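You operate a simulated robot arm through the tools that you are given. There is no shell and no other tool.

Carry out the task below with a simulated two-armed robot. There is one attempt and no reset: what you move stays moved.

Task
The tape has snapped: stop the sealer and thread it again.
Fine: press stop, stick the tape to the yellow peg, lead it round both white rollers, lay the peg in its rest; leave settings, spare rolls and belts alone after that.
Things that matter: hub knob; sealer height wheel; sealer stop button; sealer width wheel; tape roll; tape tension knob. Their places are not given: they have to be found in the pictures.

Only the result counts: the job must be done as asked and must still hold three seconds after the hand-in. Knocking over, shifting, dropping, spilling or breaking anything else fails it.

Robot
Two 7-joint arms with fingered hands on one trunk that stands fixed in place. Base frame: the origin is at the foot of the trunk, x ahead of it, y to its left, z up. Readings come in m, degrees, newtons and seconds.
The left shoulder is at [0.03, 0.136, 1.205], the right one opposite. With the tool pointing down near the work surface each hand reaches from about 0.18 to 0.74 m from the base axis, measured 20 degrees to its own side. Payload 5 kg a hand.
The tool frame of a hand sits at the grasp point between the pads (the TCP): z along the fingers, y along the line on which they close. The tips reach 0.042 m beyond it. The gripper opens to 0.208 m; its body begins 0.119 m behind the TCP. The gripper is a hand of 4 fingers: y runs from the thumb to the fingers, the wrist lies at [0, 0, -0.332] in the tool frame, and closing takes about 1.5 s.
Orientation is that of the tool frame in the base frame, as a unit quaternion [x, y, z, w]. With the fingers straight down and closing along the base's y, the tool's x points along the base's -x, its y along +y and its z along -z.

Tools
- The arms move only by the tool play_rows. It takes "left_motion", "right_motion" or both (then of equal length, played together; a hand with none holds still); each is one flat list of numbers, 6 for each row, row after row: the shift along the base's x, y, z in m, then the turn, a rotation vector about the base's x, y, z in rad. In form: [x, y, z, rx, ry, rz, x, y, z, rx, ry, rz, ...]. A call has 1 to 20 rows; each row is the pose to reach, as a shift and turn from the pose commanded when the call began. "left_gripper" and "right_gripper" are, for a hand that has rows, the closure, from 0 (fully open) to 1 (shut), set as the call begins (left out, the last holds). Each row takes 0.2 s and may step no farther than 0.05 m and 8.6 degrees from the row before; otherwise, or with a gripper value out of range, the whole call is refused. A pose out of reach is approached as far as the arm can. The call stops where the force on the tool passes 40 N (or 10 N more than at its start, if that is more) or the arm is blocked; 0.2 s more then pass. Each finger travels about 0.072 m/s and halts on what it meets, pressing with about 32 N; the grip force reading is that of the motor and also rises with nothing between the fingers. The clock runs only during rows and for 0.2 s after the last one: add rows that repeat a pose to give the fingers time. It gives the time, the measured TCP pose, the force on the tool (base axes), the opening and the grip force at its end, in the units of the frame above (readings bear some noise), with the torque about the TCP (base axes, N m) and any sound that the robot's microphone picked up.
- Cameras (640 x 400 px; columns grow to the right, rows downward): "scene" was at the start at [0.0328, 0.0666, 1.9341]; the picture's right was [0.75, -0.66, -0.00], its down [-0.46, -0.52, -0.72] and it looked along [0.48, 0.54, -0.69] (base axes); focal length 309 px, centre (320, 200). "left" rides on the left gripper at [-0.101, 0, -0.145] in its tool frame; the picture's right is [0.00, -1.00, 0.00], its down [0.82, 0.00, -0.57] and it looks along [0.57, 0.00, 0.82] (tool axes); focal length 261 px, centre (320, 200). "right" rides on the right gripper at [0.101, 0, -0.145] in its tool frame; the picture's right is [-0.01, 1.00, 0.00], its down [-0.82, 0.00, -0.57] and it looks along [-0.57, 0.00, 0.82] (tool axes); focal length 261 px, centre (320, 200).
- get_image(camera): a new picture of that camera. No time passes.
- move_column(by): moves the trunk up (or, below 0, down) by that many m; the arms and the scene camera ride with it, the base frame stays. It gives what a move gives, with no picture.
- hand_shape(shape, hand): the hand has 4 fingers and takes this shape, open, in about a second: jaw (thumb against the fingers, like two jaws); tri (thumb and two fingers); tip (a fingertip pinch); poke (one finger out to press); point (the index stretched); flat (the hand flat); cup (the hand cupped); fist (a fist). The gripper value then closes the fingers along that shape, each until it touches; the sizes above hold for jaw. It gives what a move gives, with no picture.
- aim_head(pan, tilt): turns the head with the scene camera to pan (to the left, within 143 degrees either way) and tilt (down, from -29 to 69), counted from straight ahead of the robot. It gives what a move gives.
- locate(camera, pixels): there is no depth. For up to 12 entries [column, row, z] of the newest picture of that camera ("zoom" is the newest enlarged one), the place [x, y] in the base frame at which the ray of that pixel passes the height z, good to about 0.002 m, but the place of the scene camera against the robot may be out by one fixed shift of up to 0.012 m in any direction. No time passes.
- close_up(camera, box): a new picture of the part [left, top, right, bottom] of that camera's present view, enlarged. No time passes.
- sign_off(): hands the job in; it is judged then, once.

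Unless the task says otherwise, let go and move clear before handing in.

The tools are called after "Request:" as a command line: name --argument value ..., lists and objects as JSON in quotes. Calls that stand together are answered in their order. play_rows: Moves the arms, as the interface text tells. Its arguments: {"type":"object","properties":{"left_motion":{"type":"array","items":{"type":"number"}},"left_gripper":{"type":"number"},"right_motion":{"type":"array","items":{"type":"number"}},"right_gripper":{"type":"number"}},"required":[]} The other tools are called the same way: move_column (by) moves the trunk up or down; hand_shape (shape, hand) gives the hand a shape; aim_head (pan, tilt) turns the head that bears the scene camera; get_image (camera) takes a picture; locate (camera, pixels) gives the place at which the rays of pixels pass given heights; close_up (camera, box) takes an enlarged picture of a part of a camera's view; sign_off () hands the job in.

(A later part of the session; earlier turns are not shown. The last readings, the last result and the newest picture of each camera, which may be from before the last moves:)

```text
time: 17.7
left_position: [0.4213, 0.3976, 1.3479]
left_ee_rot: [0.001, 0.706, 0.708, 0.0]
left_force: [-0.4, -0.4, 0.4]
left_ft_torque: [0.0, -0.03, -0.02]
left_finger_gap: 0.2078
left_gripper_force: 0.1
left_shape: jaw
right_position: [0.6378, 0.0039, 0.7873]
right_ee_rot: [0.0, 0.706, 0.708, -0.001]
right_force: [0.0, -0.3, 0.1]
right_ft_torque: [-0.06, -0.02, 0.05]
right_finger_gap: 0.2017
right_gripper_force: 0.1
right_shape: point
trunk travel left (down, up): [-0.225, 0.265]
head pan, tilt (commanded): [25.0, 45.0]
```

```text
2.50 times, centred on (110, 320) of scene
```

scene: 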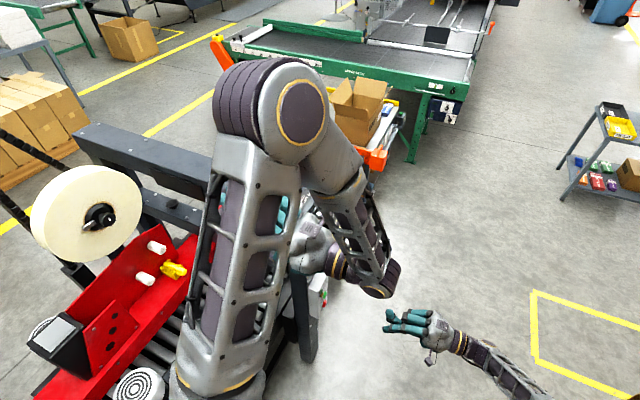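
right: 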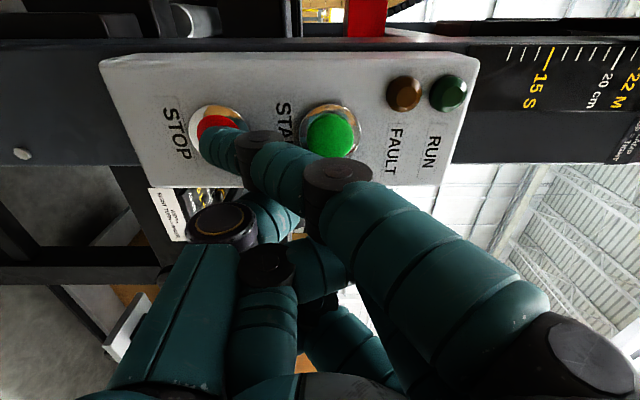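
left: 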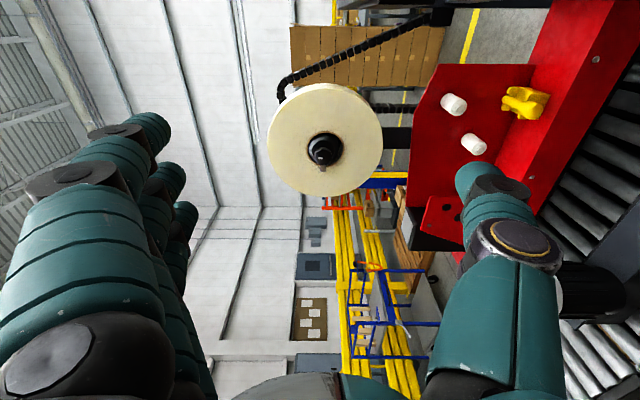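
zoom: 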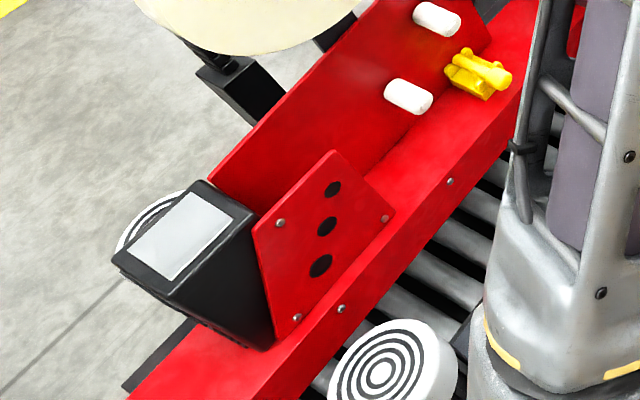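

No loose end is obvious on the roll face. I'll zoom harder around the rim and the gap between roll and rollers.

Request:
close_up --camera "left" --box '[330, 70, 440, 140]'

Request:
close_up --camera "left" --box '[330, 130, 440, 200]'

Request:
close_up --camera "left" --box '[260, 70, 370, 140]'

Request:
close_up --camera "scene" --box '[80, 200, 180, 270]'

Request:
close_up --camera "scene" --box '[20, 150, 120, 280]'

```text
5.71 times, centred on (385, 105) of left
```

zoom: 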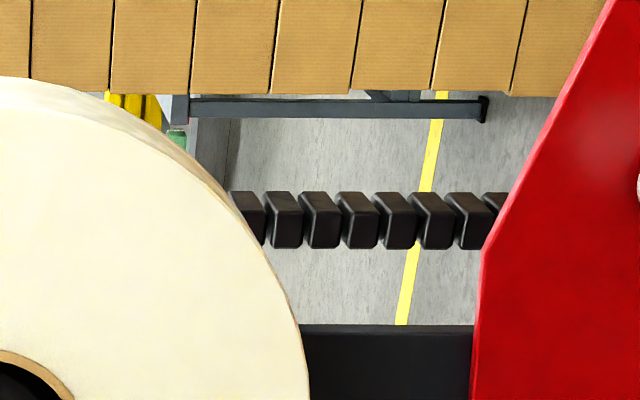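

```text
5.71 times, centred on (385, 165) of left
```

zoom: 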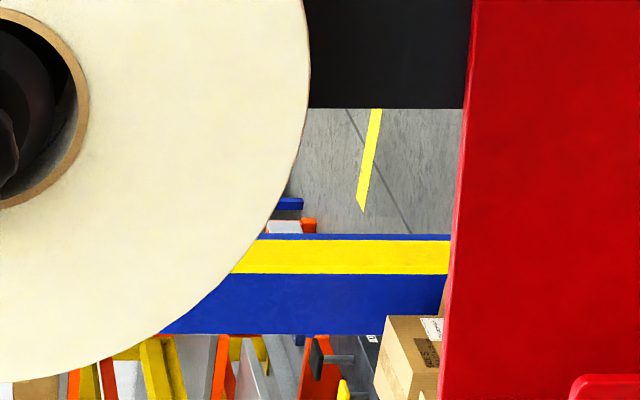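

```text
5.71 times, centred on (315, 105) of left
```

zoom: 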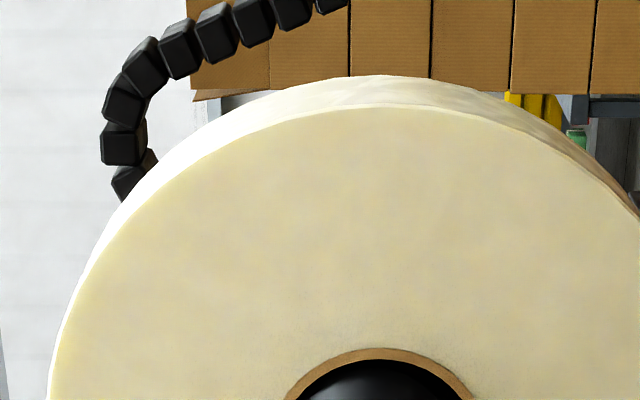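

```text
5.71 times, centred on (130, 235) of scene
```

zoom: 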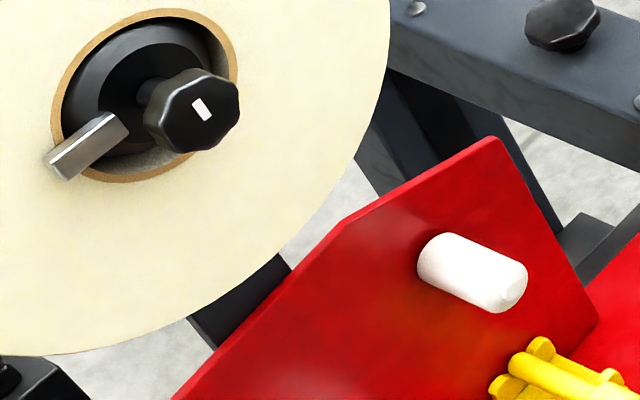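

```text
3.08 times, centred on (70, 215) of scene
```

zoom: 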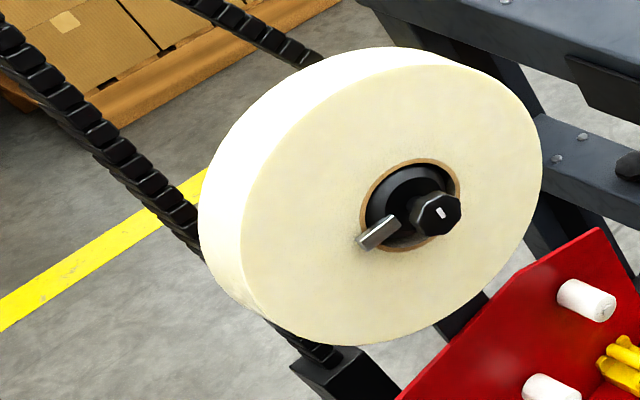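

I still see no loose flag, so the underside needs checking. I'll lower the left hand 0.25 m so its camera looks at the roll's underside and the rollers.

Request:
play_rows --left_motion '[0, 0, -0.04, 0, 0, 0, 0, 0, -0.08, 0, 0, 0, 0, 0, -0.12, 0, 0, 0, 0, 0, -0.16, 0, 0, 0, 0, 0, -0.2, 0, 0, 0, 0, 0, -0.25, 0, 0, 0]'

Request:
get_image --camera "left"

Request:
close_up --camera "left" --box '[190, 50, 350, 200]'

Request:
close_up --camera "left" --box '[290, 50, 440, 160]'

Request:
get_image --camera "scene"

```text
time: 19.1
left_position: [0.4222, 0.3994, 1.0991]
left_ee_rot: [0.0, 0.707, 0.707, 0.0]
left_force: [-0.4, 0.0, -1.0]
left_ft_torque: [0.0, 0.03, 0.05]
left_finger_gap: 0.2082
left_gripper_force: 0.1
left_shape: jaw
right_position: [0.6376, 0.0034, 0.7883]
right_ee_rot: [0.001, 0.707, 0.707, 0.0]
right_force: [0.4, 0.4, 0.9]
right_ft_torque: [-0.02, 0.03, 0.02]
right_finger_gap: 0.2016
right_gripper_force: 0.0
right_shape: point
trunk travel left (down, up): [-0.225, 0.265]
head pan, tilt (commanded): [25.0, 45.0]
```

```text
taken
```

left: 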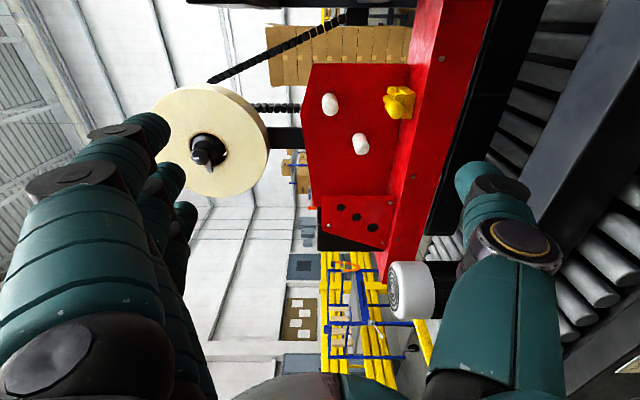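

```text
2.67 times, centred on (270, 125) of left
```

zoom: 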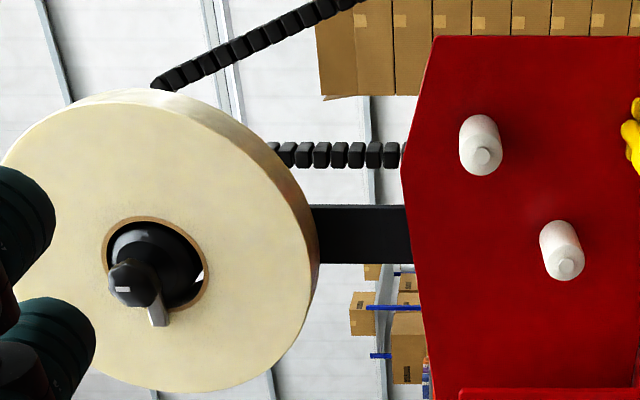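

```text
3.64 times, centred on (365, 105) of left
```

zoom: 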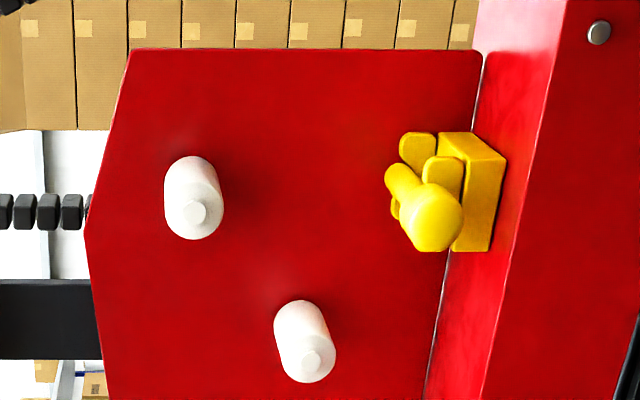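

```text
taken
```

scene: 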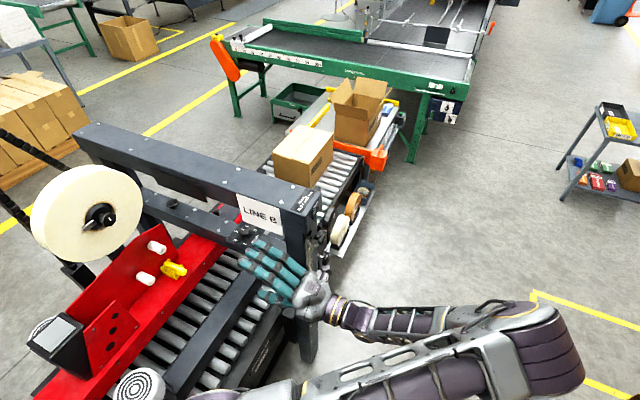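

The underside is plain as well, so the tape presumably sticks where the peg touches the roll's rim. The scene view is now clear; triangulated roller ends are (0.381, 0.766, 1.078) and (0.298, 0.767, 1.010), roll face centre (0.297, 0.773, 1.337) with radius ≈0.123. Next I'll test the tri shape on the left hand for gripping the peg's head.

Request:
hand_shape --shape "tri" --hand "left"

Request:
get_image --camera "left"

Request:
close_up --camera "scene" --box '[210, 220, 350, 330]'

```text
time: 20.0
left_position: [0.4221, 0.3996, 1.1007]
left_ee_rot: [0.0, 0.707, 0.707, 0.0]
left_force: [0.3, 0.6, -0.3]
left_ft_torque: [0.0, 0.01, -0.01]
left_finger_gap: 0.208
left_gripper_force: 0.0
left_shape: tri
right_position: [0.6365, 0.0035, 0.7879]
right_ee_rot: [0.0, 0.707, 0.707, 0.0]
right_force: [0.5, 0.4, -1.1]
right_ft_torque: [-0.05, 0.0, 0.0]
right_finger_gap: 0.2018
right_gripper_force: 0.0
right_shape: point
trunk travel left (down, up): [-0.225, 0.265]
head pan, tilt (commanded): [25.0, 45.0]
```

```text
taken
```

left: 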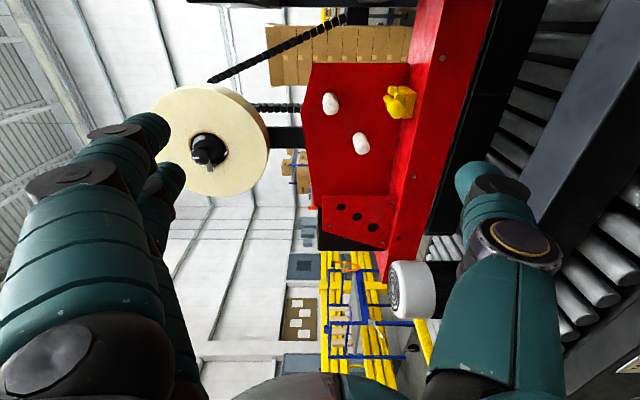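

```text
3.64 times, centred on (280, 275) of scene
```

zoom: 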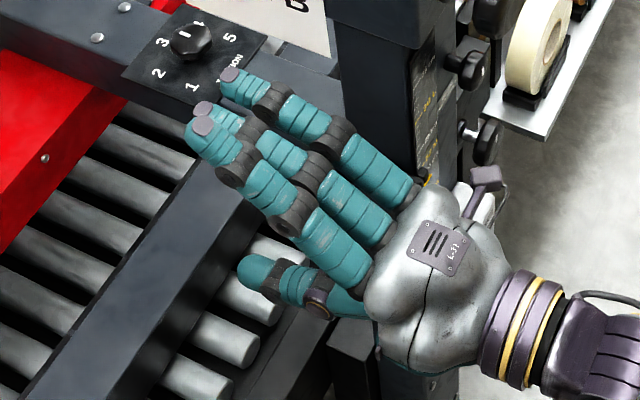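

In tri I still see three extended fingers plus the thumb in the scene zoom. I'll check the tip shape too.

Request:
hand_shape --shape "tip" --hand "left"

Request:
get_image --camera "left"

Request:
close_up --camera "scene" --box '[210, 220, 350, 330]'

```text
time: 20.9
left_position: [0.4216, 0.3989, 1.1009]
left_ee_rot: [0.0, 0.707, 0.708, 0.0]
left_force: [0.3, -0.6, -0.3]
left_ft_torque: [0.0, 0.01, 0.02]
left_finger_gap: 0.2082
left_gripper_force: 0.1
left_shape: tip
right_position: [0.6367, 0.0045, 0.7885]
right_ee_rot: [0.0, 0.707, 0.707, 0.0]
right_force: [-0.9, 0.0, 0.8]
right_ft_torque: [0.0, 0.0, -0.01]
right_finger_gap: 0.2017
right_gripper_force: 0.0
right_shape: point
trunk travel left (down, up): [-0.225, 0.265]
head pan, tilt (commanded): [25.0, 45.0]
```

```text
taken
```

left: 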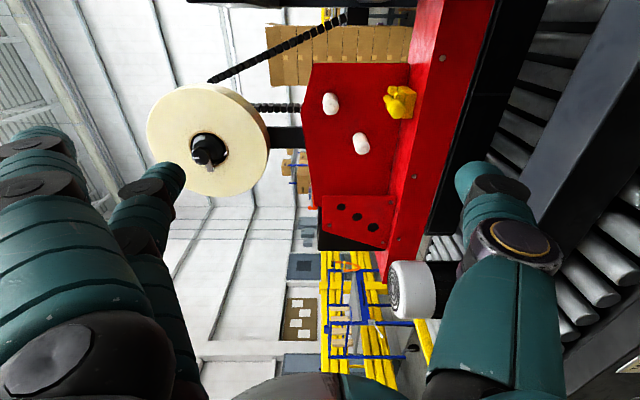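

```text
3.64 times, centred on (280, 275) of scene
```

zoom: 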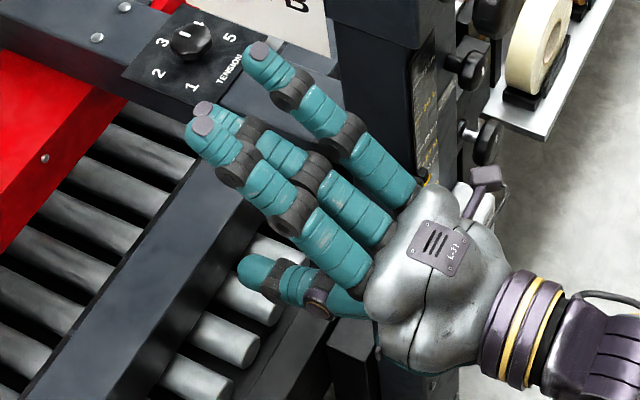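

In tip, the index spreads away while others stay. I'll close it in free space to see which fingers meet the thumb.

Request:
play_rows --left_motion '[0, 0, 0, 0, 0, 0, 0, 0, 0, 0, 0, 0, 0, 0, 0, 0, 0, 0, 0, 0, 0, 0, 0, 0, 0, 0, 0, 0, 0, 0, 0, 0, 0, 0, 0, 0, 0, 0, 0, 0, 0, 0, 0, 0, 0, 0, 0, 0]' --left_gripper 1.0

Request:
get_image --camera "left"

Request:
close_up --camera "scene" --box '[210, 220, 350, 330]'

```text
time: 22.7
left_position: [0.421, 0.3996, 1.1]
left_ee_rot: [0.0, 0.707, 0.707, 0.0]
left_force: [0.6, 0.2, -0.5]
left_ft_torque: [-0.05, 0.05, -0.01]
left_finger_gap: 0.0
left_gripper_force: 25.7
left_shape: tip
right_position: [0.6363, 0.0041, 0.7894]
right_ee_rot: [0.0, 0.707, 0.707, 0.0]
right_force: [0.5, 0.8, -0.3]
right_ft_torque: [-0.04, -0.01, 0.02]
right_finger_gap: 0.2016
right_gripper_force: 0.0
right_shape: point
trunk travel left (down, up): [-0.225, 0.265]
head pan, tilt (commanded): [25.0, 45.0]
```

```text
taken
```

left: 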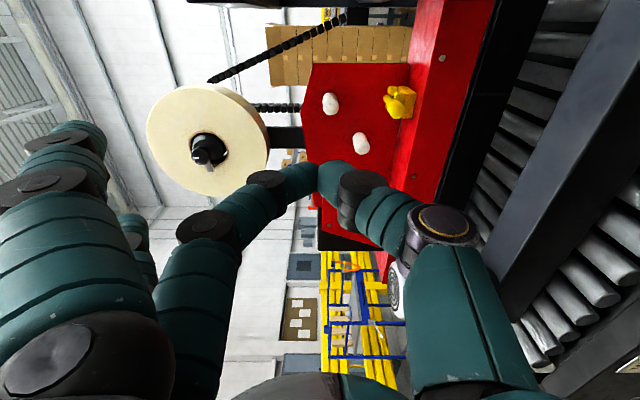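

```text
3.64 times, centred on (280, 275) of scene
```

zoom: 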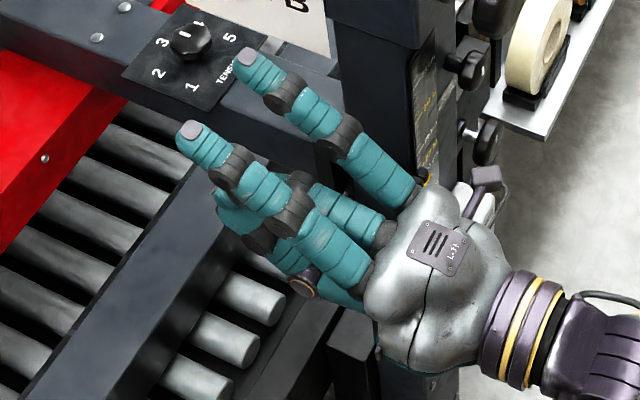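

In tip, thumb and middle finger pinch on the tool's axis (pixel (318,165)) while index and ring stay spread, so pointing along +y keeps everything in front of the rollers. I'll roll the hand −65° about y (thumb to the +x side, slightly low) with the pinch part-open, still in free space.

Request:
play_rows --left_motion '[0, 0, 0, 0, -0.126, 0, 0, 0, 0, 0, -0.252, 0, 0, 0, 0, 0, -0.378, 0, 0, 0, 0, 0, -0.504, 0, 0, 0, 0, 0, -0.63, 0, 0, 0, 0, 0, -0.756, 0, 0, 0, 0, 0, -0.882, 0, 0, 0, 0, 0, -1.008, 0, 0, 0, 0, 0, -1.134, 0, 0, 0, 0, 0, -1.134, 0]' --left_gripper 0.68

Request:
get_image --camera "left"

Request:
get_image --camera "scene"

```text
time: 24.2
left_position: [0.4025, 0.3977, 1.0723]
left_ee_rot: [-0.34, 0.683, 0.607, 0.223]
left_force: [0.8, -0.3, -0.8]
left_ft_torque: [0.03, -0.02, -0.02]
left_finger_gap: 0.0663
left_gripper_force: 0.1
left_shape: tip
left hand out of reach, approached as far as the arm can: row 7
right_position: [0.6348, 0.0031, 0.7863]
right_ee_rot: [0.003, 0.706, 0.708, 0.0]
right_force: [0.6, 0.3, -0.4]
right_ft_torque: [-0.06, 0.0, 0.01]
right_finger_gap: 0.2019
right_gripper_force: 0.1
right_shape: point
trunk travel left (down, up): [-0.225, 0.265]
head pan, tilt (commanded): [25.0, 45.0]
stopped in row 7 (left hand): the arm was blocked; the commanded pose is now the measured one
```

```text
taken
```

left: 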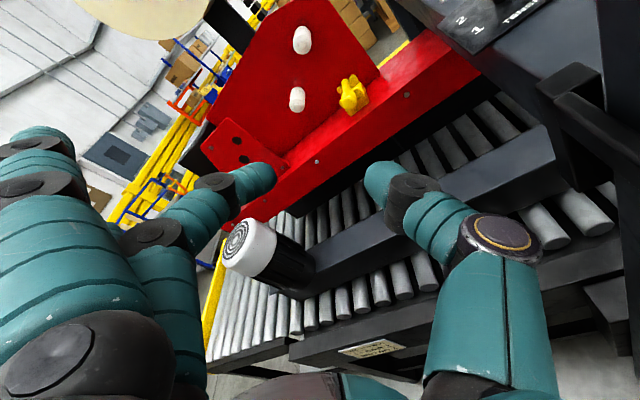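

```text
taken
```

scene: 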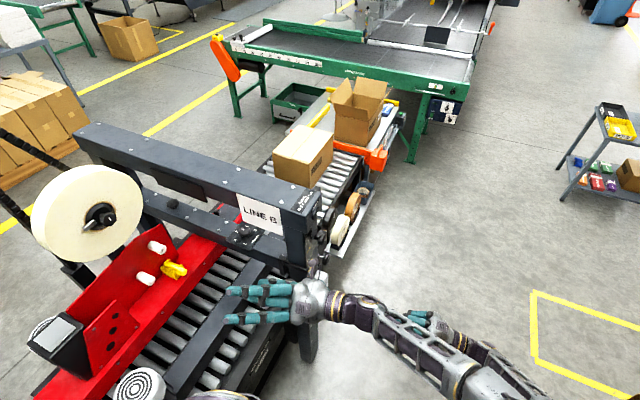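

The left roll stopped at about 47° ("blocked"); in the scene picture the left forearm/elbow near (450,370) overlaps the right hand's area at (425,320). I'll move the right hand farther right and out of the way first.

Request:
play_rows --right_motion '[-0.005, -0.04, 0, 0, 0, 0, -0.01, -0.08, 0, 0, 0, 0, -0.015, -0.12, 0, 0, 0, 0, -0.02, -0.16, 0, 0, 0, 0, -0.025, -0.2, 0, 0, 0, 0, -0.03, -0.22, -0.02, 0, 0, 0]'

Request:
get_image --camera "scene"

Request:
aim_head --pan 10 --tilt 65

Request:
get_image --camera "scene"

```text
time: 25.6
left_position: [0.4027, 0.3973, 1.0723]
left_ee_rot: [-0.341, 0.681, 0.608, 0.223]
left_force: [0.3, 0.4, 0.0]
left_ft_torque: [0.03, 0.03, 0.07]
left_finger_gap: 0.0664
left_gripper_force: 0.1
left_shape: tip
right_position: [0.6072, -0.2141, 0.7676]
right_ee_rot: [0.004, 0.705, 0.709, -0.001]
right_force: [0.8, 0.4, -1.3]
right_ft_torque: [-0.07, -0.01, 0.06]
right_finger_gap: 0.2017
right_gripper_force: 0.1
right_shape: point
trunk travel left (down, up): [-0.225, 0.265]
head pan, tilt (commanded): [25.0, 45.0]
```

```text
taken
```

scene: 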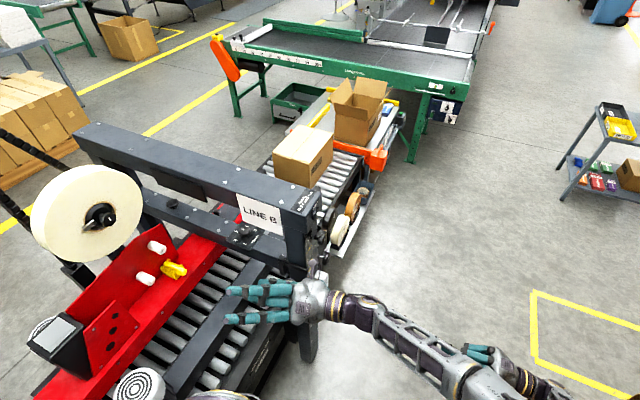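

```text
time: 26.5
left_position: [0.4037, 0.3965, 1.0728]
left_ee_rot: [-0.341, 0.681, 0.608, 0.223]
left_force: [-0.1, 0.0, 0.1]
left_ft_torque: [-0.03, 0.03, -0.02]
left_finger_gap: 0.066
left_gripper_force: 0.1
left_shape: tip
right_position: [0.6059, -0.2145, 0.7677]
right_ee_rot: [0.004, 0.706, 0.708, 0.001]
right_force: [-0.2, 0.1, 0.4]
right_ft_torque: [0.12, 0.01, 0.01]
right_finger_gap: 0.2017
right_gripper_force: 0.0
right_shape: point
trunk travel left (down, up): [-0.225, 0.265]
head pan, tilt (commanded): [10.0, 65.0]
```

```text
taken
```

scene: 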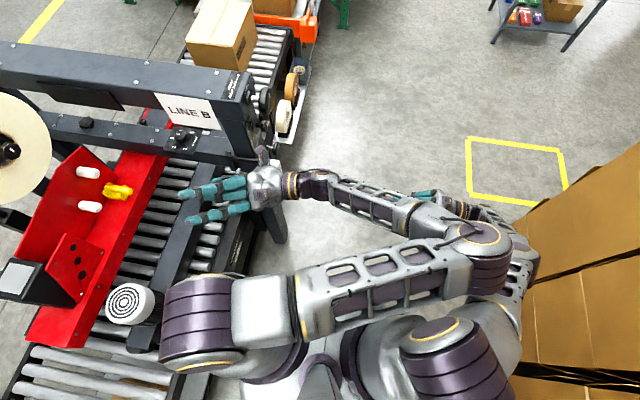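

From above, the left elbow (490,260) is folded across over the right arm (520,290), which explains the blocking; extending the left hand outward should unfold it. I'll translate the left hand to about (0.39, 0.60, 1.0) with the present orientation.

Request:
play_rows --left_motion '[-0.002, 0.04, -0.015, 0, 0, 0, -0.004, 0.08, -0.03, 0, 0, 0, -0.006, 0.12, -0.045, 0, 0, 0, -0.009, 0.16, -0.06, 0, 0, 0, -0.012, 0.2, -0.075, 0, 0, 0]'

Request:
get_image --camera "scene"

Request:
get_image --camera "left"

```text
time: 27.7
left_position: [0.3985, 0.5953, 1.0112]
left_ee_rot: [-0.346, 0.685, 0.603, 0.216]
left_force: [0.6, 0.2, -0.6]
left_ft_torque: [-0.02, 0.01, 0.13]
left_finger_gap: 0.0663
left_gripper_force: 0.1
left_shape: tip
left hand out of reach, approached as far as the arm can: row 5
right_position: [0.6065, -0.2145, 0.7675]
right_ee_rot: [0.004, 0.706, 0.708, 0.0]
right_force: [-0.1, 1.6, 0.8]
right_ft_torque: [0.07, 0.02, 0.01]
right_finger_gap: 0.2017
right_gripper_force: 0.0
right_shape: point
trunk travel left (down, up): [-0.225, 0.265]
head pan, tilt (commanded): [10.0, 65.0]
```

```text
taken
```

scene: 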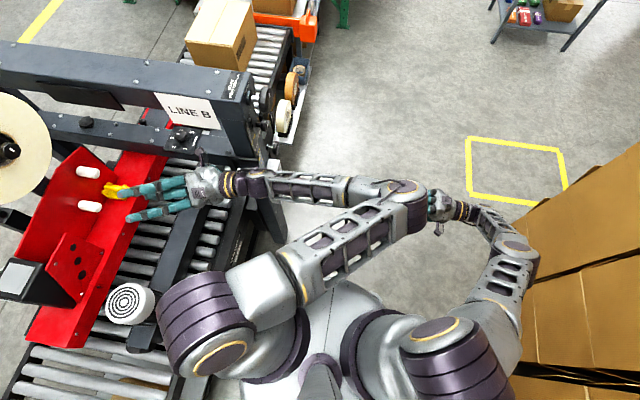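

```text
taken
```

left: 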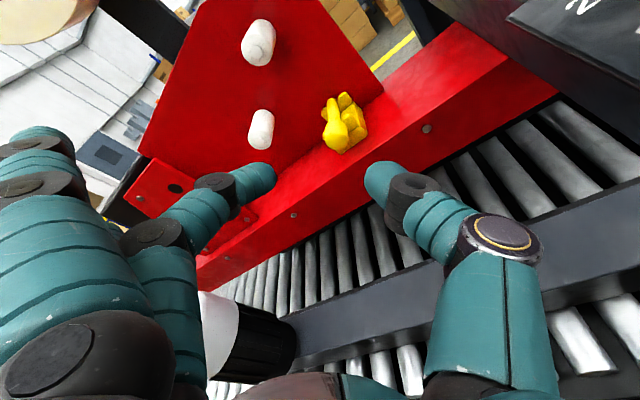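

The hand is now near the peg with the pinch (middle tip at (265,172), thumb tip at (372,175)) and the peg head at (337,135); the arm is at a roll limit near −47°. I'll zoom in to measure the head, rest and floor clearances.

Request:
close_up --camera "left" --box '[240, 70, 440, 195]'

Request:
close_up --camera "left" --box '[300, 80, 390, 165]'

Request:
close_up --camera "scene" --box '[50, 140, 240, 260]'

```text
3.20 times, centred on (340, 132) of left
```

zoom: 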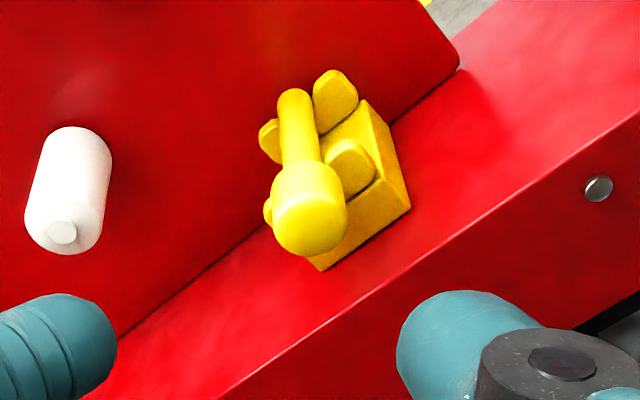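

```text
4.71 times, centred on (345, 122) of left
```

zoom: 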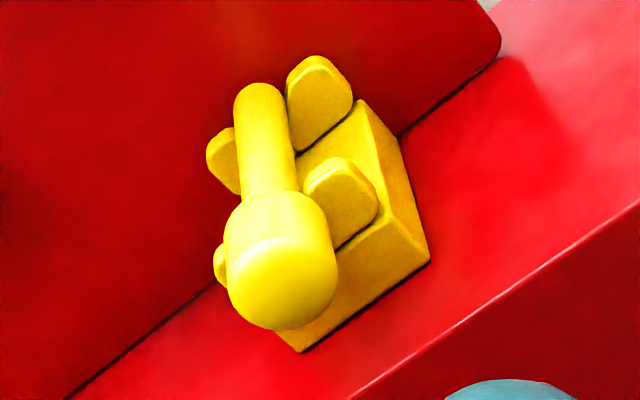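

```text
3.33 times, centred on (145, 200) of scene
```

zoom: 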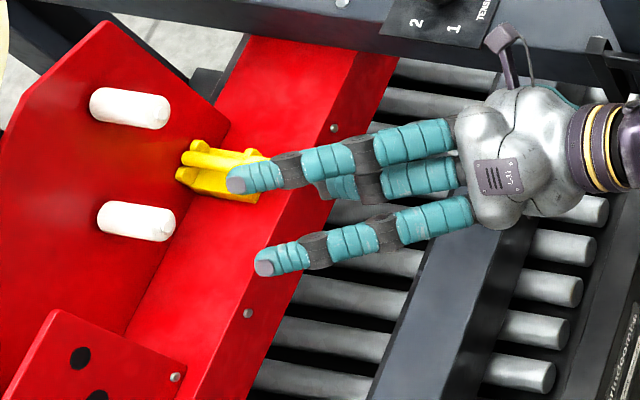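

I'll convert the key pixels: head centre (337,134), base bottom corners (368,136) and (341,154), floor edge (351,164) and (413,123).

Request:
locate --camera "left" --pixels '[[337.1, 134.3, 0.957], [368.4, 135.8, 0.918], [340.8, 154.3, 0.918], [351.4, 163.8, 0.918], [412.9, 123.1, 0.918], [332.2, 103, 0.957], [253, 144.5, 1.0095], [253, 144.5, 1.0]]'

Request:
locate --camera "scene" --pixels '[[120, 190, 0.957], [88, 172, 1.08], [90, 206, 1.01], [182, 138, 1.12], [182, 138, 1.16]]'

```text
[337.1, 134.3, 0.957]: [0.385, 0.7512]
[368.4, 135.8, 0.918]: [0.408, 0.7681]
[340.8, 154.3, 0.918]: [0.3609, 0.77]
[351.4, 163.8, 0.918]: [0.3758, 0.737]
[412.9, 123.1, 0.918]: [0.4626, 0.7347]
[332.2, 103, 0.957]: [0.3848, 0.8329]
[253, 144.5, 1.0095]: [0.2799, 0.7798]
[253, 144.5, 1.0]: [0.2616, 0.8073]
```

```text
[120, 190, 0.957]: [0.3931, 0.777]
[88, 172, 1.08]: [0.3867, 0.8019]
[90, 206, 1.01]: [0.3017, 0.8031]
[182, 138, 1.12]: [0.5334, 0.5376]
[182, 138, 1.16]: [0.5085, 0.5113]
```

That gives the head centre at (0.385, 0.751, 0.957), rest front at y≈0.769, and the floor's front edge at y≈0.736, so only the very fingertips overlap the floor. I'll ease the roll back to −40° with the tool exactly along +y, which should be inside the joint limits.

Request:
play_rows --left_motion '[0, -0.01, 0, 0.053, 0.042, -0.04, 0, -0.02, 0, 0.105, 0.083, -0.079, 0, -0.02, 0, 0.158, 0.125, -0.119, 0, -0.02, 0, 0.158, 0.125, -0.119]'

```text
time: 28.7
left_position: [0.4346, 0.5461, 1.0726]
left_ee_rot: [-0.26, 0.679, 0.653, 0.21]
left_force: [-2.1, -1.0, 1.1]
left_ft_torque: [-0.15, -0.02, -0.27]
left_finger_gap: 0.0663
left_gripper_force: 0.0
left_shape: tip
left hand out of reach, approached as far as the arm can: row 1, 2, 3, 4
right_position: [0.6056, -0.2162, 0.7652]
right_ee_rot: [0.003, 0.705, 0.709, 0.0]
right_force: [0.3, -1.7, -0.8]
right_ft_torque: [0.17, 0.01, -0.05]
right_finger_gap: 0.2016
right_gripper_force: 0.2
right_shape: point
trunk travel left (down, up): [-0.225, 0.265]
head pan, tilt (commanded): [10.0, 65.0]
```

The arm deviated further; the left elbow in the last scene view sat right by the right hand at (440,205), so I'll check for interference.

Request:
get_image --camera "scene"

Request:
get_image --camera "right"

Request:
get_image --camera "left"

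```text
taken
```

scene: 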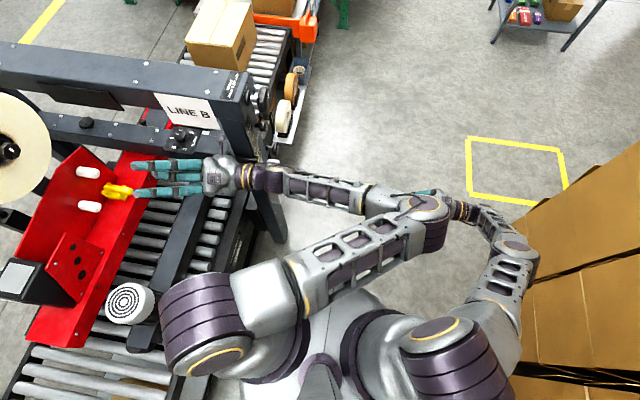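

```text
taken
```

right: 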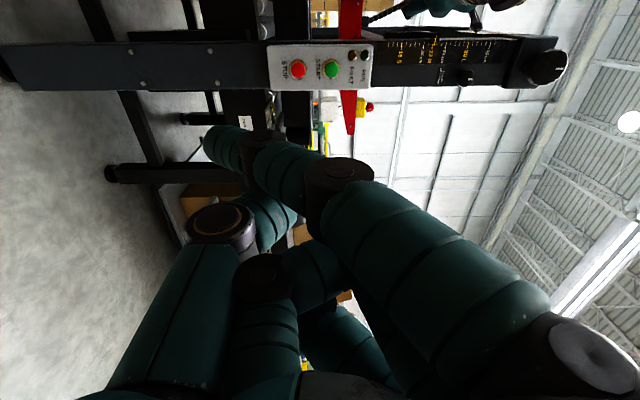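

```text
taken
```

left: 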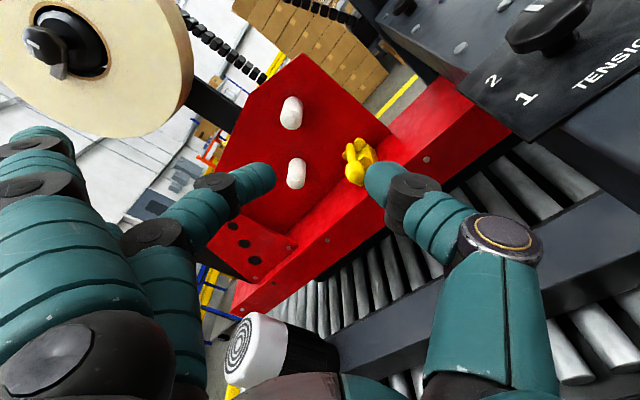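

I see no contact with the right arm; this looks like a joint limit in this elbow-folded posture, and the hand has drifted toward the tension dial (560,30 in the left view). I'll back off in −y and roll back toward the upright orientation that was reachable.

Request:
play_rows --left_motion '[0, -0.03, 0.01, 0, 0.116, 0, 0, -0.06, 0.02, 0, 0.233, 0, 0, -0.09, 0.03, 0, 0.349, 0, 0, -0.12, 0.04, 0, 0.465, 0, 0, -0.14, 0.05, 0, 0.582, 0, 0, -0.16, 0.06, 0, 0.698, 0]'

Request:
get_image --camera "scene"

```text
time: 30.3
left_position: [0.4104, 0.4161, 1.1221]
left_ee_rot: [-0.038, 0.709, 0.7, -0.071]
left_force: [0.1, 1.5, 0.0]
left_ft_torque: [0.03, 0.03, 0.01]
left_finger_gap: 0.0666
left_gripper_force: 0.0
left_shape: tip
right_position: [0.6048, -0.2164, 0.7652]
right_ee_rot: [0.006, 0.705, 0.709, 0.0]
right_force: [-1.1, -1.1, -0.4]
right_ft_torque: [0.13, 0.03, 0.02]
right_finger_gap: 0.2015
right_gripper_force: 0.1
right_shape: point
trunk travel left (down, up): [-0.225, 0.265]
head pan, tilt (commanded): [10.0, 65.0]
stopped in row 6 (left hand): the arm was blocked; the commanded pose is now the measured one
```

```text
taken
```

scene: 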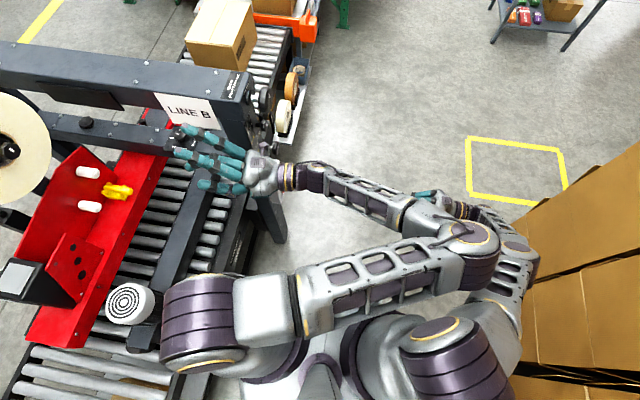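

The stop again says "blocked", and the left elbow (470,245) sits above the right arm — this crossed-over posture is poor. I'll bring the left arm back up toward its starting posture (elbow out left) and re-approach with a better orientation.

Request:
play_rows --left_motion '[0.002, -0.003, 0.038, 0.002, -0.008, -0.026, 0.004, -0.006, 0.076, 0.004, -0.016, -0.051, 0.006, -0.009, 0.113, 0.006, -0.023, -0.077, 0.008, -0.012, 0.151, 0.009, -0.031, -0.103, 0.01, -0.015, 0.189, 0.011, -0.039, -0.129, 0.011, -0.0185, 0.226, 0.0128, -0.0467, -0.1544]'

Request:
get_image --camera "scene"

```text
time: 31.4
left_position: [0.3839, 0.4548, 1.269]
left_ee_rot: [-0.042, 0.707, 0.701, -0.086]
left_force: [1.3, 0.5, 0.2]
left_ft_torque: [0.03, -0.01, 0.06]
left_finger_gap: 0.0669
left_gripper_force: 0.1
left_shape: tip
right_position: [0.6034, -0.2207, 0.7638]
right_ee_rot: [0.009, 0.704, 0.71, 0.003]
right_force: [0.2, 0.0, 0.0]
right_ft_torque: [0.1, -0.03, -0.01]
right_finger_gap: 0.2019
right_gripper_force: 0.0
right_shape: point
trunk travel left (down, up): [-0.225, 0.265]
head pan, tilt (commanded): [10.0, 65.0]
stopped in row 5 (left hand): the arm was blocked; the commanded pose is now the measured one
```

```text
taken
```

scene: 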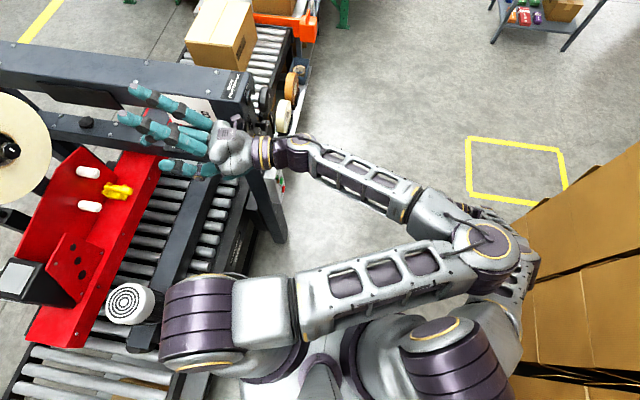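

The right arm's reading is drifting (y −0.214 → −0.221), so the left elbow is indeed pressing on it. I'll unfold the left arm by moving its hand +y, which draws the elbow away from the right arm.

Request:
play_rows --left_motion '[0, 0.03, 0, 0, 0, 0, 0, 0.06, 0, 0, 0, 0, 0, 0.09, 0, 0, 0, 0, 0, 0.12, 0, 0, 0, 0]'

Request:
get_image --camera "scene"

```text
time: 32.4
left_position: [0.3815, 0.5763, 1.2676]
left_ee_rot: [-0.041, 0.706, 0.702, -0.084]
left_force: [0.0, 0.7, 0.7]
left_ft_torque: [0.04, 0.01, 0.07]
left_finger_gap: 0.0665
left_gripper_force: 0.0
left_shape: tip
right_position: [0.6022, -0.2202, 0.7638]
right_ee_rot: [0.009, 0.705, 0.709, 0.002]
right_force: [0.9, 0.3, 0.0]
right_ft_torque: [0.08, 0.03, 0.03]
right_finger_gap: 0.2018
right_gripper_force: 0.0
right_shape: point
trunk travel left (down, up): [-0.225, 0.265]
head pan, tilt (commanded): [10.0, 65.0]
```

```text
taken
```

scene: 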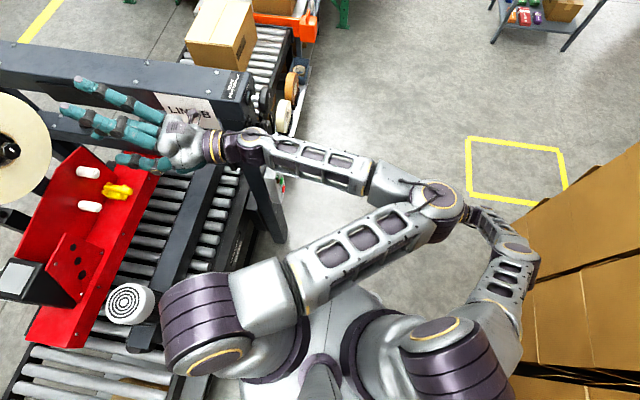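

The left elbow is now clear at (430,200). I want to check the right arm's elbow against the cardboard stack on the right before moving it.

Request:
aim_head --pan -35 --tilt 60

Request:
get_image --camera "scene"

```text
time: 33.5
left_position: [0.3812, 0.5763, 1.2678]
left_ee_rot: [-0.043, 0.707, 0.701, -0.085]
left_force: [-0.6, -0.1, -0.3]
left_ft_torque: [0.04, 0.01, -0.04]
left_finger_gap: 0.0666
left_gripper_force: 0.1
left_shape: tip
right_position: [0.6034, -0.2195, 0.7636]
right_ee_rot: [0.009, 0.705, 0.709, 0.002]
right_force: [0.8, -0.6, 0.9]
right_ft_torque: [0.02, -0.01, -0.02]
right_finger_gap: 0.2017
right_gripper_force: 0.1
right_shape: point
trunk travel left (down, up): [-0.225, 0.265]
head pan, tilt (commanded): [-35.0, 60.0]
```

```text
taken
```

scene: 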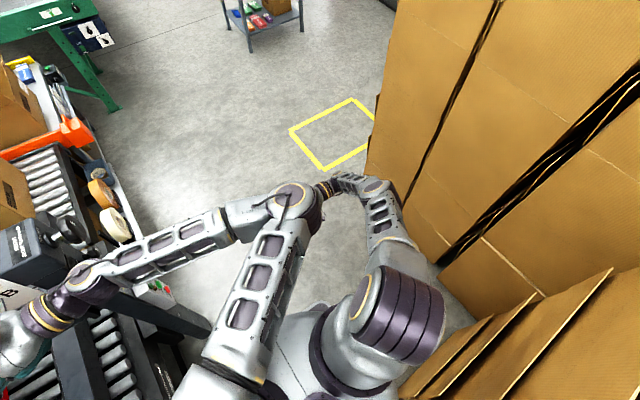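

The right elbow (375,190) is close to the cardboard stack, so I won't push it further that way. First I'll raise the left hand and rotate it back to pointing down, which swings its elbow up and left, away from the right arm.

Request:
play_rows --left_motion '[0, 0.001, 0.03, -0.12, -0.0145, -0.0073, 0, 0.001, 0.06, -0.24, -0.029, -0.0147, 0, 0.002, 0.09, -0.359, -0.0436, -0.022, 0, 0.003, 0.12, -0.479, -0.0582, -0.0294, 0.005, 0.003, 0.145, -0.599, -0.0727, -0.0367, 0.015, 0.004, 0.165, -0.719, -0.0872, -0.0441, 0.025, 0.005, 0.18, -0.838, -0.1018, -0.0514, 0.035, 0.006, 0.19, -0.958, -0.1163, -0.0588, 0.045, 0.006, 0.2, -1.078, -0.1308, -0.0661, 0.055, 0.007, 0.205, -1.198, -0.1454, -0.0735, 0.065, 0.008, 0.21, -1.317, -0.1599, -0.0808, 0.075, 0.008, 0.215, -1.437, -0.1745, -0.0882, 0.084, 0.009, 0.219, -1.557, -0.189, -0.0955]'

Request:
aim_head --pan 25 --tilt 55

Request:
get_image --camera "scene"

```text
time: 36.3
left_position: [0.4664, 0.585, 1.4884]
left_ee_rot: [0.001, 1.0, -0.001, 0.001]
left_force: [-0.5, 1.2, 0.8]
left_ft_torque: [-0.15, 0.01, 0.03]
left_finger_gap: 0.0664
left_gripper_force: 0.1
left_shape: tip
right_position: [0.6037, -0.2175, 0.7647]
right_ee_rot: [0.009, 0.706, 0.708, 0.002]
right_force: [1.2, 0.7, 0.1]
right_ft_torque: [0.03, 0.03, -0.01]
right_finger_gap: 0.2017
right_gripper_force: 0.2
right_shape: point
trunk travel left (down, up): [-0.225, 0.265]
head pan, tilt (commanded): [-35.0, 60.0]
```

```text
time: 37.6
left_position: [0.4658, 0.5824, 1.4882]
left_ee_rot: [0.0, 1.0, 0.001, 0.001]
left_force: [-0.4, -0.8, -0.7]
left_ft_torque: [-0.02, 0.03, 0.01]
left_finger_gap: 0.0666
left_gripper_force: 0.2
left_shape: tip
right_position: [0.6021, -0.2186, 0.7636]
right_ee_rot: [0.009, 0.705, 0.709, 0.002]
right_force: [0.1, 0.0, 1.1]
right_ft_torque: [0.03, 0.0, -0.03]
right_finger_gap: 0.202
right_gripper_force: 0.1
right_shape: point
trunk travel left (down, up): [-0.225, 0.265]
head pan, tilt (commanded): [25.0, 55.0]
```

```text
taken
```

scene: 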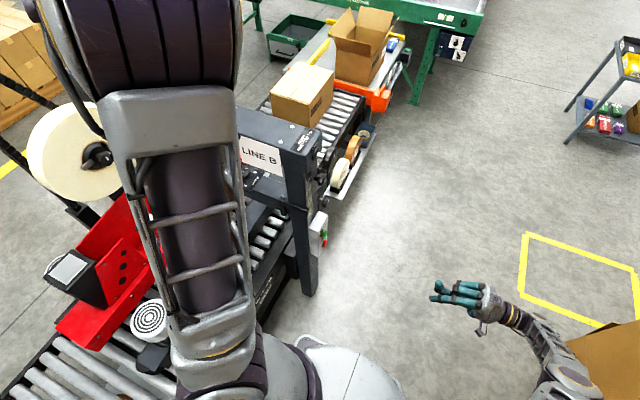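

The left arm is back in its starting posture with the elbow high. Now I'll bring the right arm inward away from the cardboard and up, reversing its earlier safe path.

Request:
play_rows --right_motion '[0.01, 0.04, 0.005, 0, 0, 0, 0.015, 0.085, 0.01, 0, 0, 0, 0.02, 0.13, 0.015, 0, 0, 0, 0.025, 0.175, 0.02, 0, 0, 0, 0.03, 0.22, 0.025, 0, 0, 0, 0.03, 0.22, 0.065, 0, 0, 0, 0.03, 0.22, 0.105, 0, 0, 0, 0.03, 0.22, 0.145, 0, 0, 0, 0.03, 0.22, 0.185, 0, 0, 0, 0.03, 0.22, 0.225, 0, 0, 0, 0.03, 0.22, 0.265, 0, 0, 0, 0.03, 0.22, 0.305, 0, 0, 0, 0.03, 0.22, 0.345, 0, 0, 0, 0.03, 0.22, 0.385, 0, 0, 0]'

Request:
get_image --camera "scene"

```text
time: 40.6
left_position: [0.465, 0.5838, 1.4891]
left_ee_rot: [0.0, 1.0, 0.001, 0.0]
left_force: [-0.6, -0.1, 0.5]
left_ft_torque: [0.04, -0.09, -0.01]
left_finger_gap: 0.0663
left_gripper_force: 0.1
left_shape: tip
right_position: [0.634, 0.0004, 1.149]
right_ee_rot: [0.01, 0.705, 0.709, 0.001]
right_force: [-0.5, -0.3, 0.2]
right_ft_torque: [0.06, 0.02, -0.13]
right_finger_gap: 0.2016
right_gripper_force: 0.0
right_shape: point
trunk travel left (down, up): [-0.225, 0.265]
head pan, tilt (commanded): [25.0, 55.0]
```

```text
taken
```

scene: 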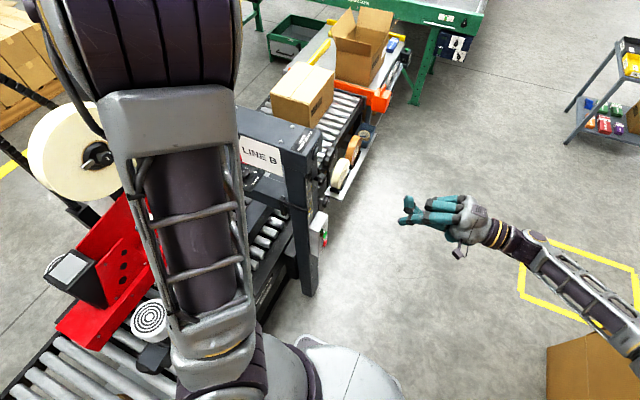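

The right arm is clear of the stack. I'll finish returning it to its starting pose (pointing down, high).

Request:
play_rows --right_motion '[0.001, 0.006, 0.023, -0.121, 0, 0, 0.003, 0.012, 0.046, -0.242, 0, 0, 0.004, 0.018, 0.069, -0.362, 0, 0, 0.005, 0.025, 0.092, -0.483, 0, 0, 0.006, 0.031, 0.115, -0.604, 0, 0, 0.008, 0.037, 0.138, -0.725, 0, 0, 0.009, 0.043, 0.162, -0.846, 0, 0, 0.01, 0.049, 0.185, -0.967, 0, 0, 0.012, 0.055, 0.208, -1.087, 0, 0, 0.013, 0.062, 0.231, -1.208, 0, 0, 0.013, 0.068, 0.254, -1.329, 0, 0, 0.013, 0.074, 0.277, -1.45, 0, 0, 0.013, 0.08, 0.3, -1.5708, 0, 0]'

Request:
aim_head --pan -35 --tilt 60

Request:
get_image --camera "scene"

```text
time: 43.4
left_position: [0.4664, 0.5857, 1.4888]
left_ee_rot: [0.0, 1.0, 0.0, 0.001]
left_force: [-0.4, 1.0, 0.6]
left_ft_torque: [-0.23, -0.1, 0.03]
left_finger_gap: 0.0665
left_gripper_force: 0.1
left_shape: tip
right_position: [0.6463, 0.08, 1.4494]
right_ee_rot: [0.007, 1.0, 0.001, 0.008]
right_force: [1.1, -0.4, -1.0]
right_ft_torque: [-0.03, 0.03, 0.06]
right_finger_gap: 0.2013
right_gripper_force: 0.0
right_shape: point
trunk travel left (down, up): [-0.225, 0.265]
head pan, tilt (commanded): [25.0, 55.0]
```

```text
time: 44.7
left_position: [0.4655, 0.5819, 1.4874]
left_ee_rot: [0.0, 1.0, 0.0, 0.001]
left_force: [0.1, 0.0, 0.6]
left_ft_torque: [0.03, -0.02, 0.02]
left_finger_gap: 0.0661
left_gripper_force: 0.0
left_shape: tip
right_position: [0.6474, 0.0795, 1.4494]
right_ee_rot: [0.006, 1.0, 0.004, 0.007]
right_force: [-0.2, -1.5, -0.3]
right_ft_torque: [0.03, 0.02, -0.02]
right_finger_gap: 0.2016
right_gripper_force: 0.0
right_shape: point
trunk travel left (down, up): [-0.225, 0.265]
head pan, tilt (commanded): [-35.0, 60.0]
```

```text
taken
```

scene: 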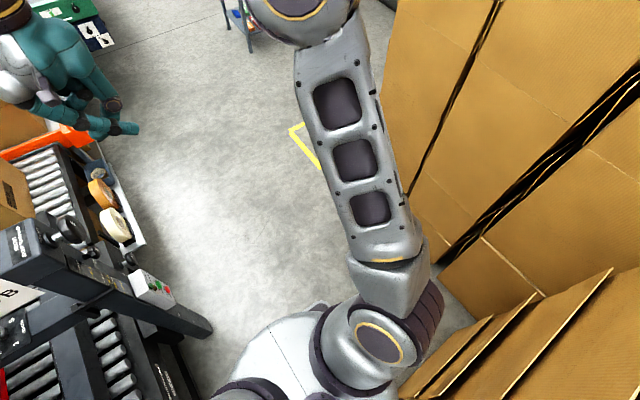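

The cardboard stack looks unchanged. Now with the left hand pointing down I'll yaw it +90° about z so the pinch closes along x with the thumb to the front, and then see how the arm sits.

Request:
play_rows --left_motion '[-0.002, 0, 0, 0, 0, 0.131, -0.004, 0, 0, 0, 0, 0.262, -0.006, 0, 0, 0, 0, 0.393, -0.008, 0, 0, 0, 0, 0.524, -0.01, 0, 0, 0, 0, 0.654, -0.012, 0, 0, 0, 0, 0.785, -0.014, 0, 0, 0, 0, 0.916, -0.016, 0, 0, 0, 0, 1.047, -0.018, 0, 0, 0, 0, 1.178, -0.02, 0, 0, 0, 0, 1.309, -0.02, 0, 0, 0, 0, 1.44, -0.02, 0, 0, 0, 0, 1.571]'

Request:
aim_head --pan 40 --tilt 45

Request:
get_image --camera "scene"

Request:
get_image --camera "left"

```text
time: 47.3
left_position: [0.4477, 0.5844, 1.4885]
left_ee_rot: [0.708, -0.707, -0.001, 0.0]
left_force: [-0.1, -1.1, 0.5]
left_ft_torque: [0.01, -0.01, 0.02]
left_finger_gap: 0.0662
left_gripper_force: 0.0
left_shape: tip
right_position: [0.6458, 0.0799, 1.4491]
right_ee_rot: [0.005, 1.0, 0.002, 0.007]
right_force: [-0.3, -0.7, 0.1]
right_ft_torque: [0.04, 0.04, -0.01]
right_finger_gap: 0.2018
right_gripper_force: 0.2
right_shape: point
trunk travel left (down, up): [-0.225, 0.265]
head pan, tilt (commanded): [-35.0, 60.0]
```

```text
time: 48.8
left_position: [0.4467, 0.5845, 1.4897]
left_ee_rot: [-0.706, 0.708, 0.0, 0.0]
left_force: [0.8, 0.6, 0.5]
left_ft_torque: [-0.05, 0.03, 0.01]
left_finger_gap: 0.0667
left_gripper_force: 0.1
left_shape: tip
right_position: [0.6458, 0.0795, 1.4488]
right_ee_rot: [0.006, 1.0, 0.002, 0.006]
right_force: [-0.3, -0.9, 0.1]
right_ft_torque: [-0.04, -0.02, 0.05]
right_finger_gap: 0.2016
right_gripper_force: 0.0
right_shape: point
trunk travel left (down, up): [-0.225, 0.265]
head pan, tilt (commanded): [40.0, 45.0]
```

```text
taken
```

scene: 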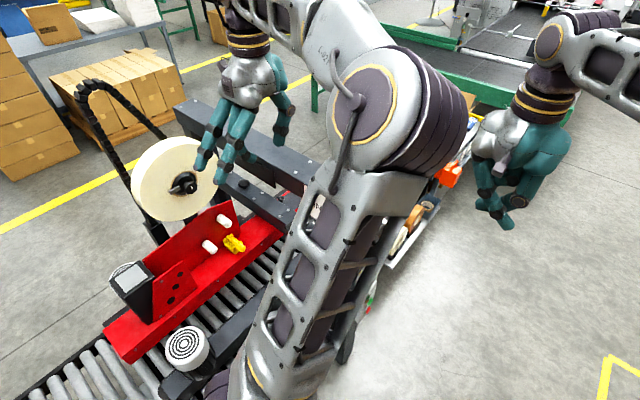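

```text
taken
```

left: 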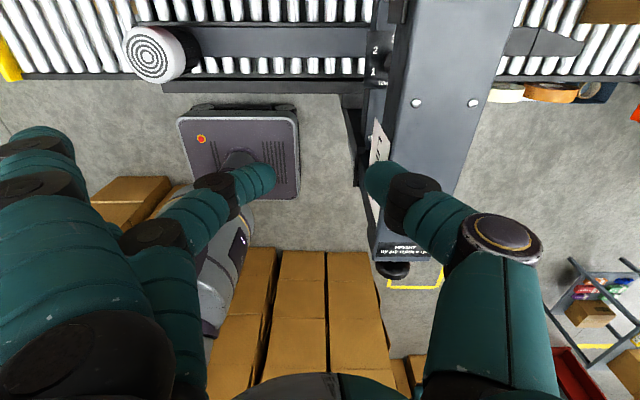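

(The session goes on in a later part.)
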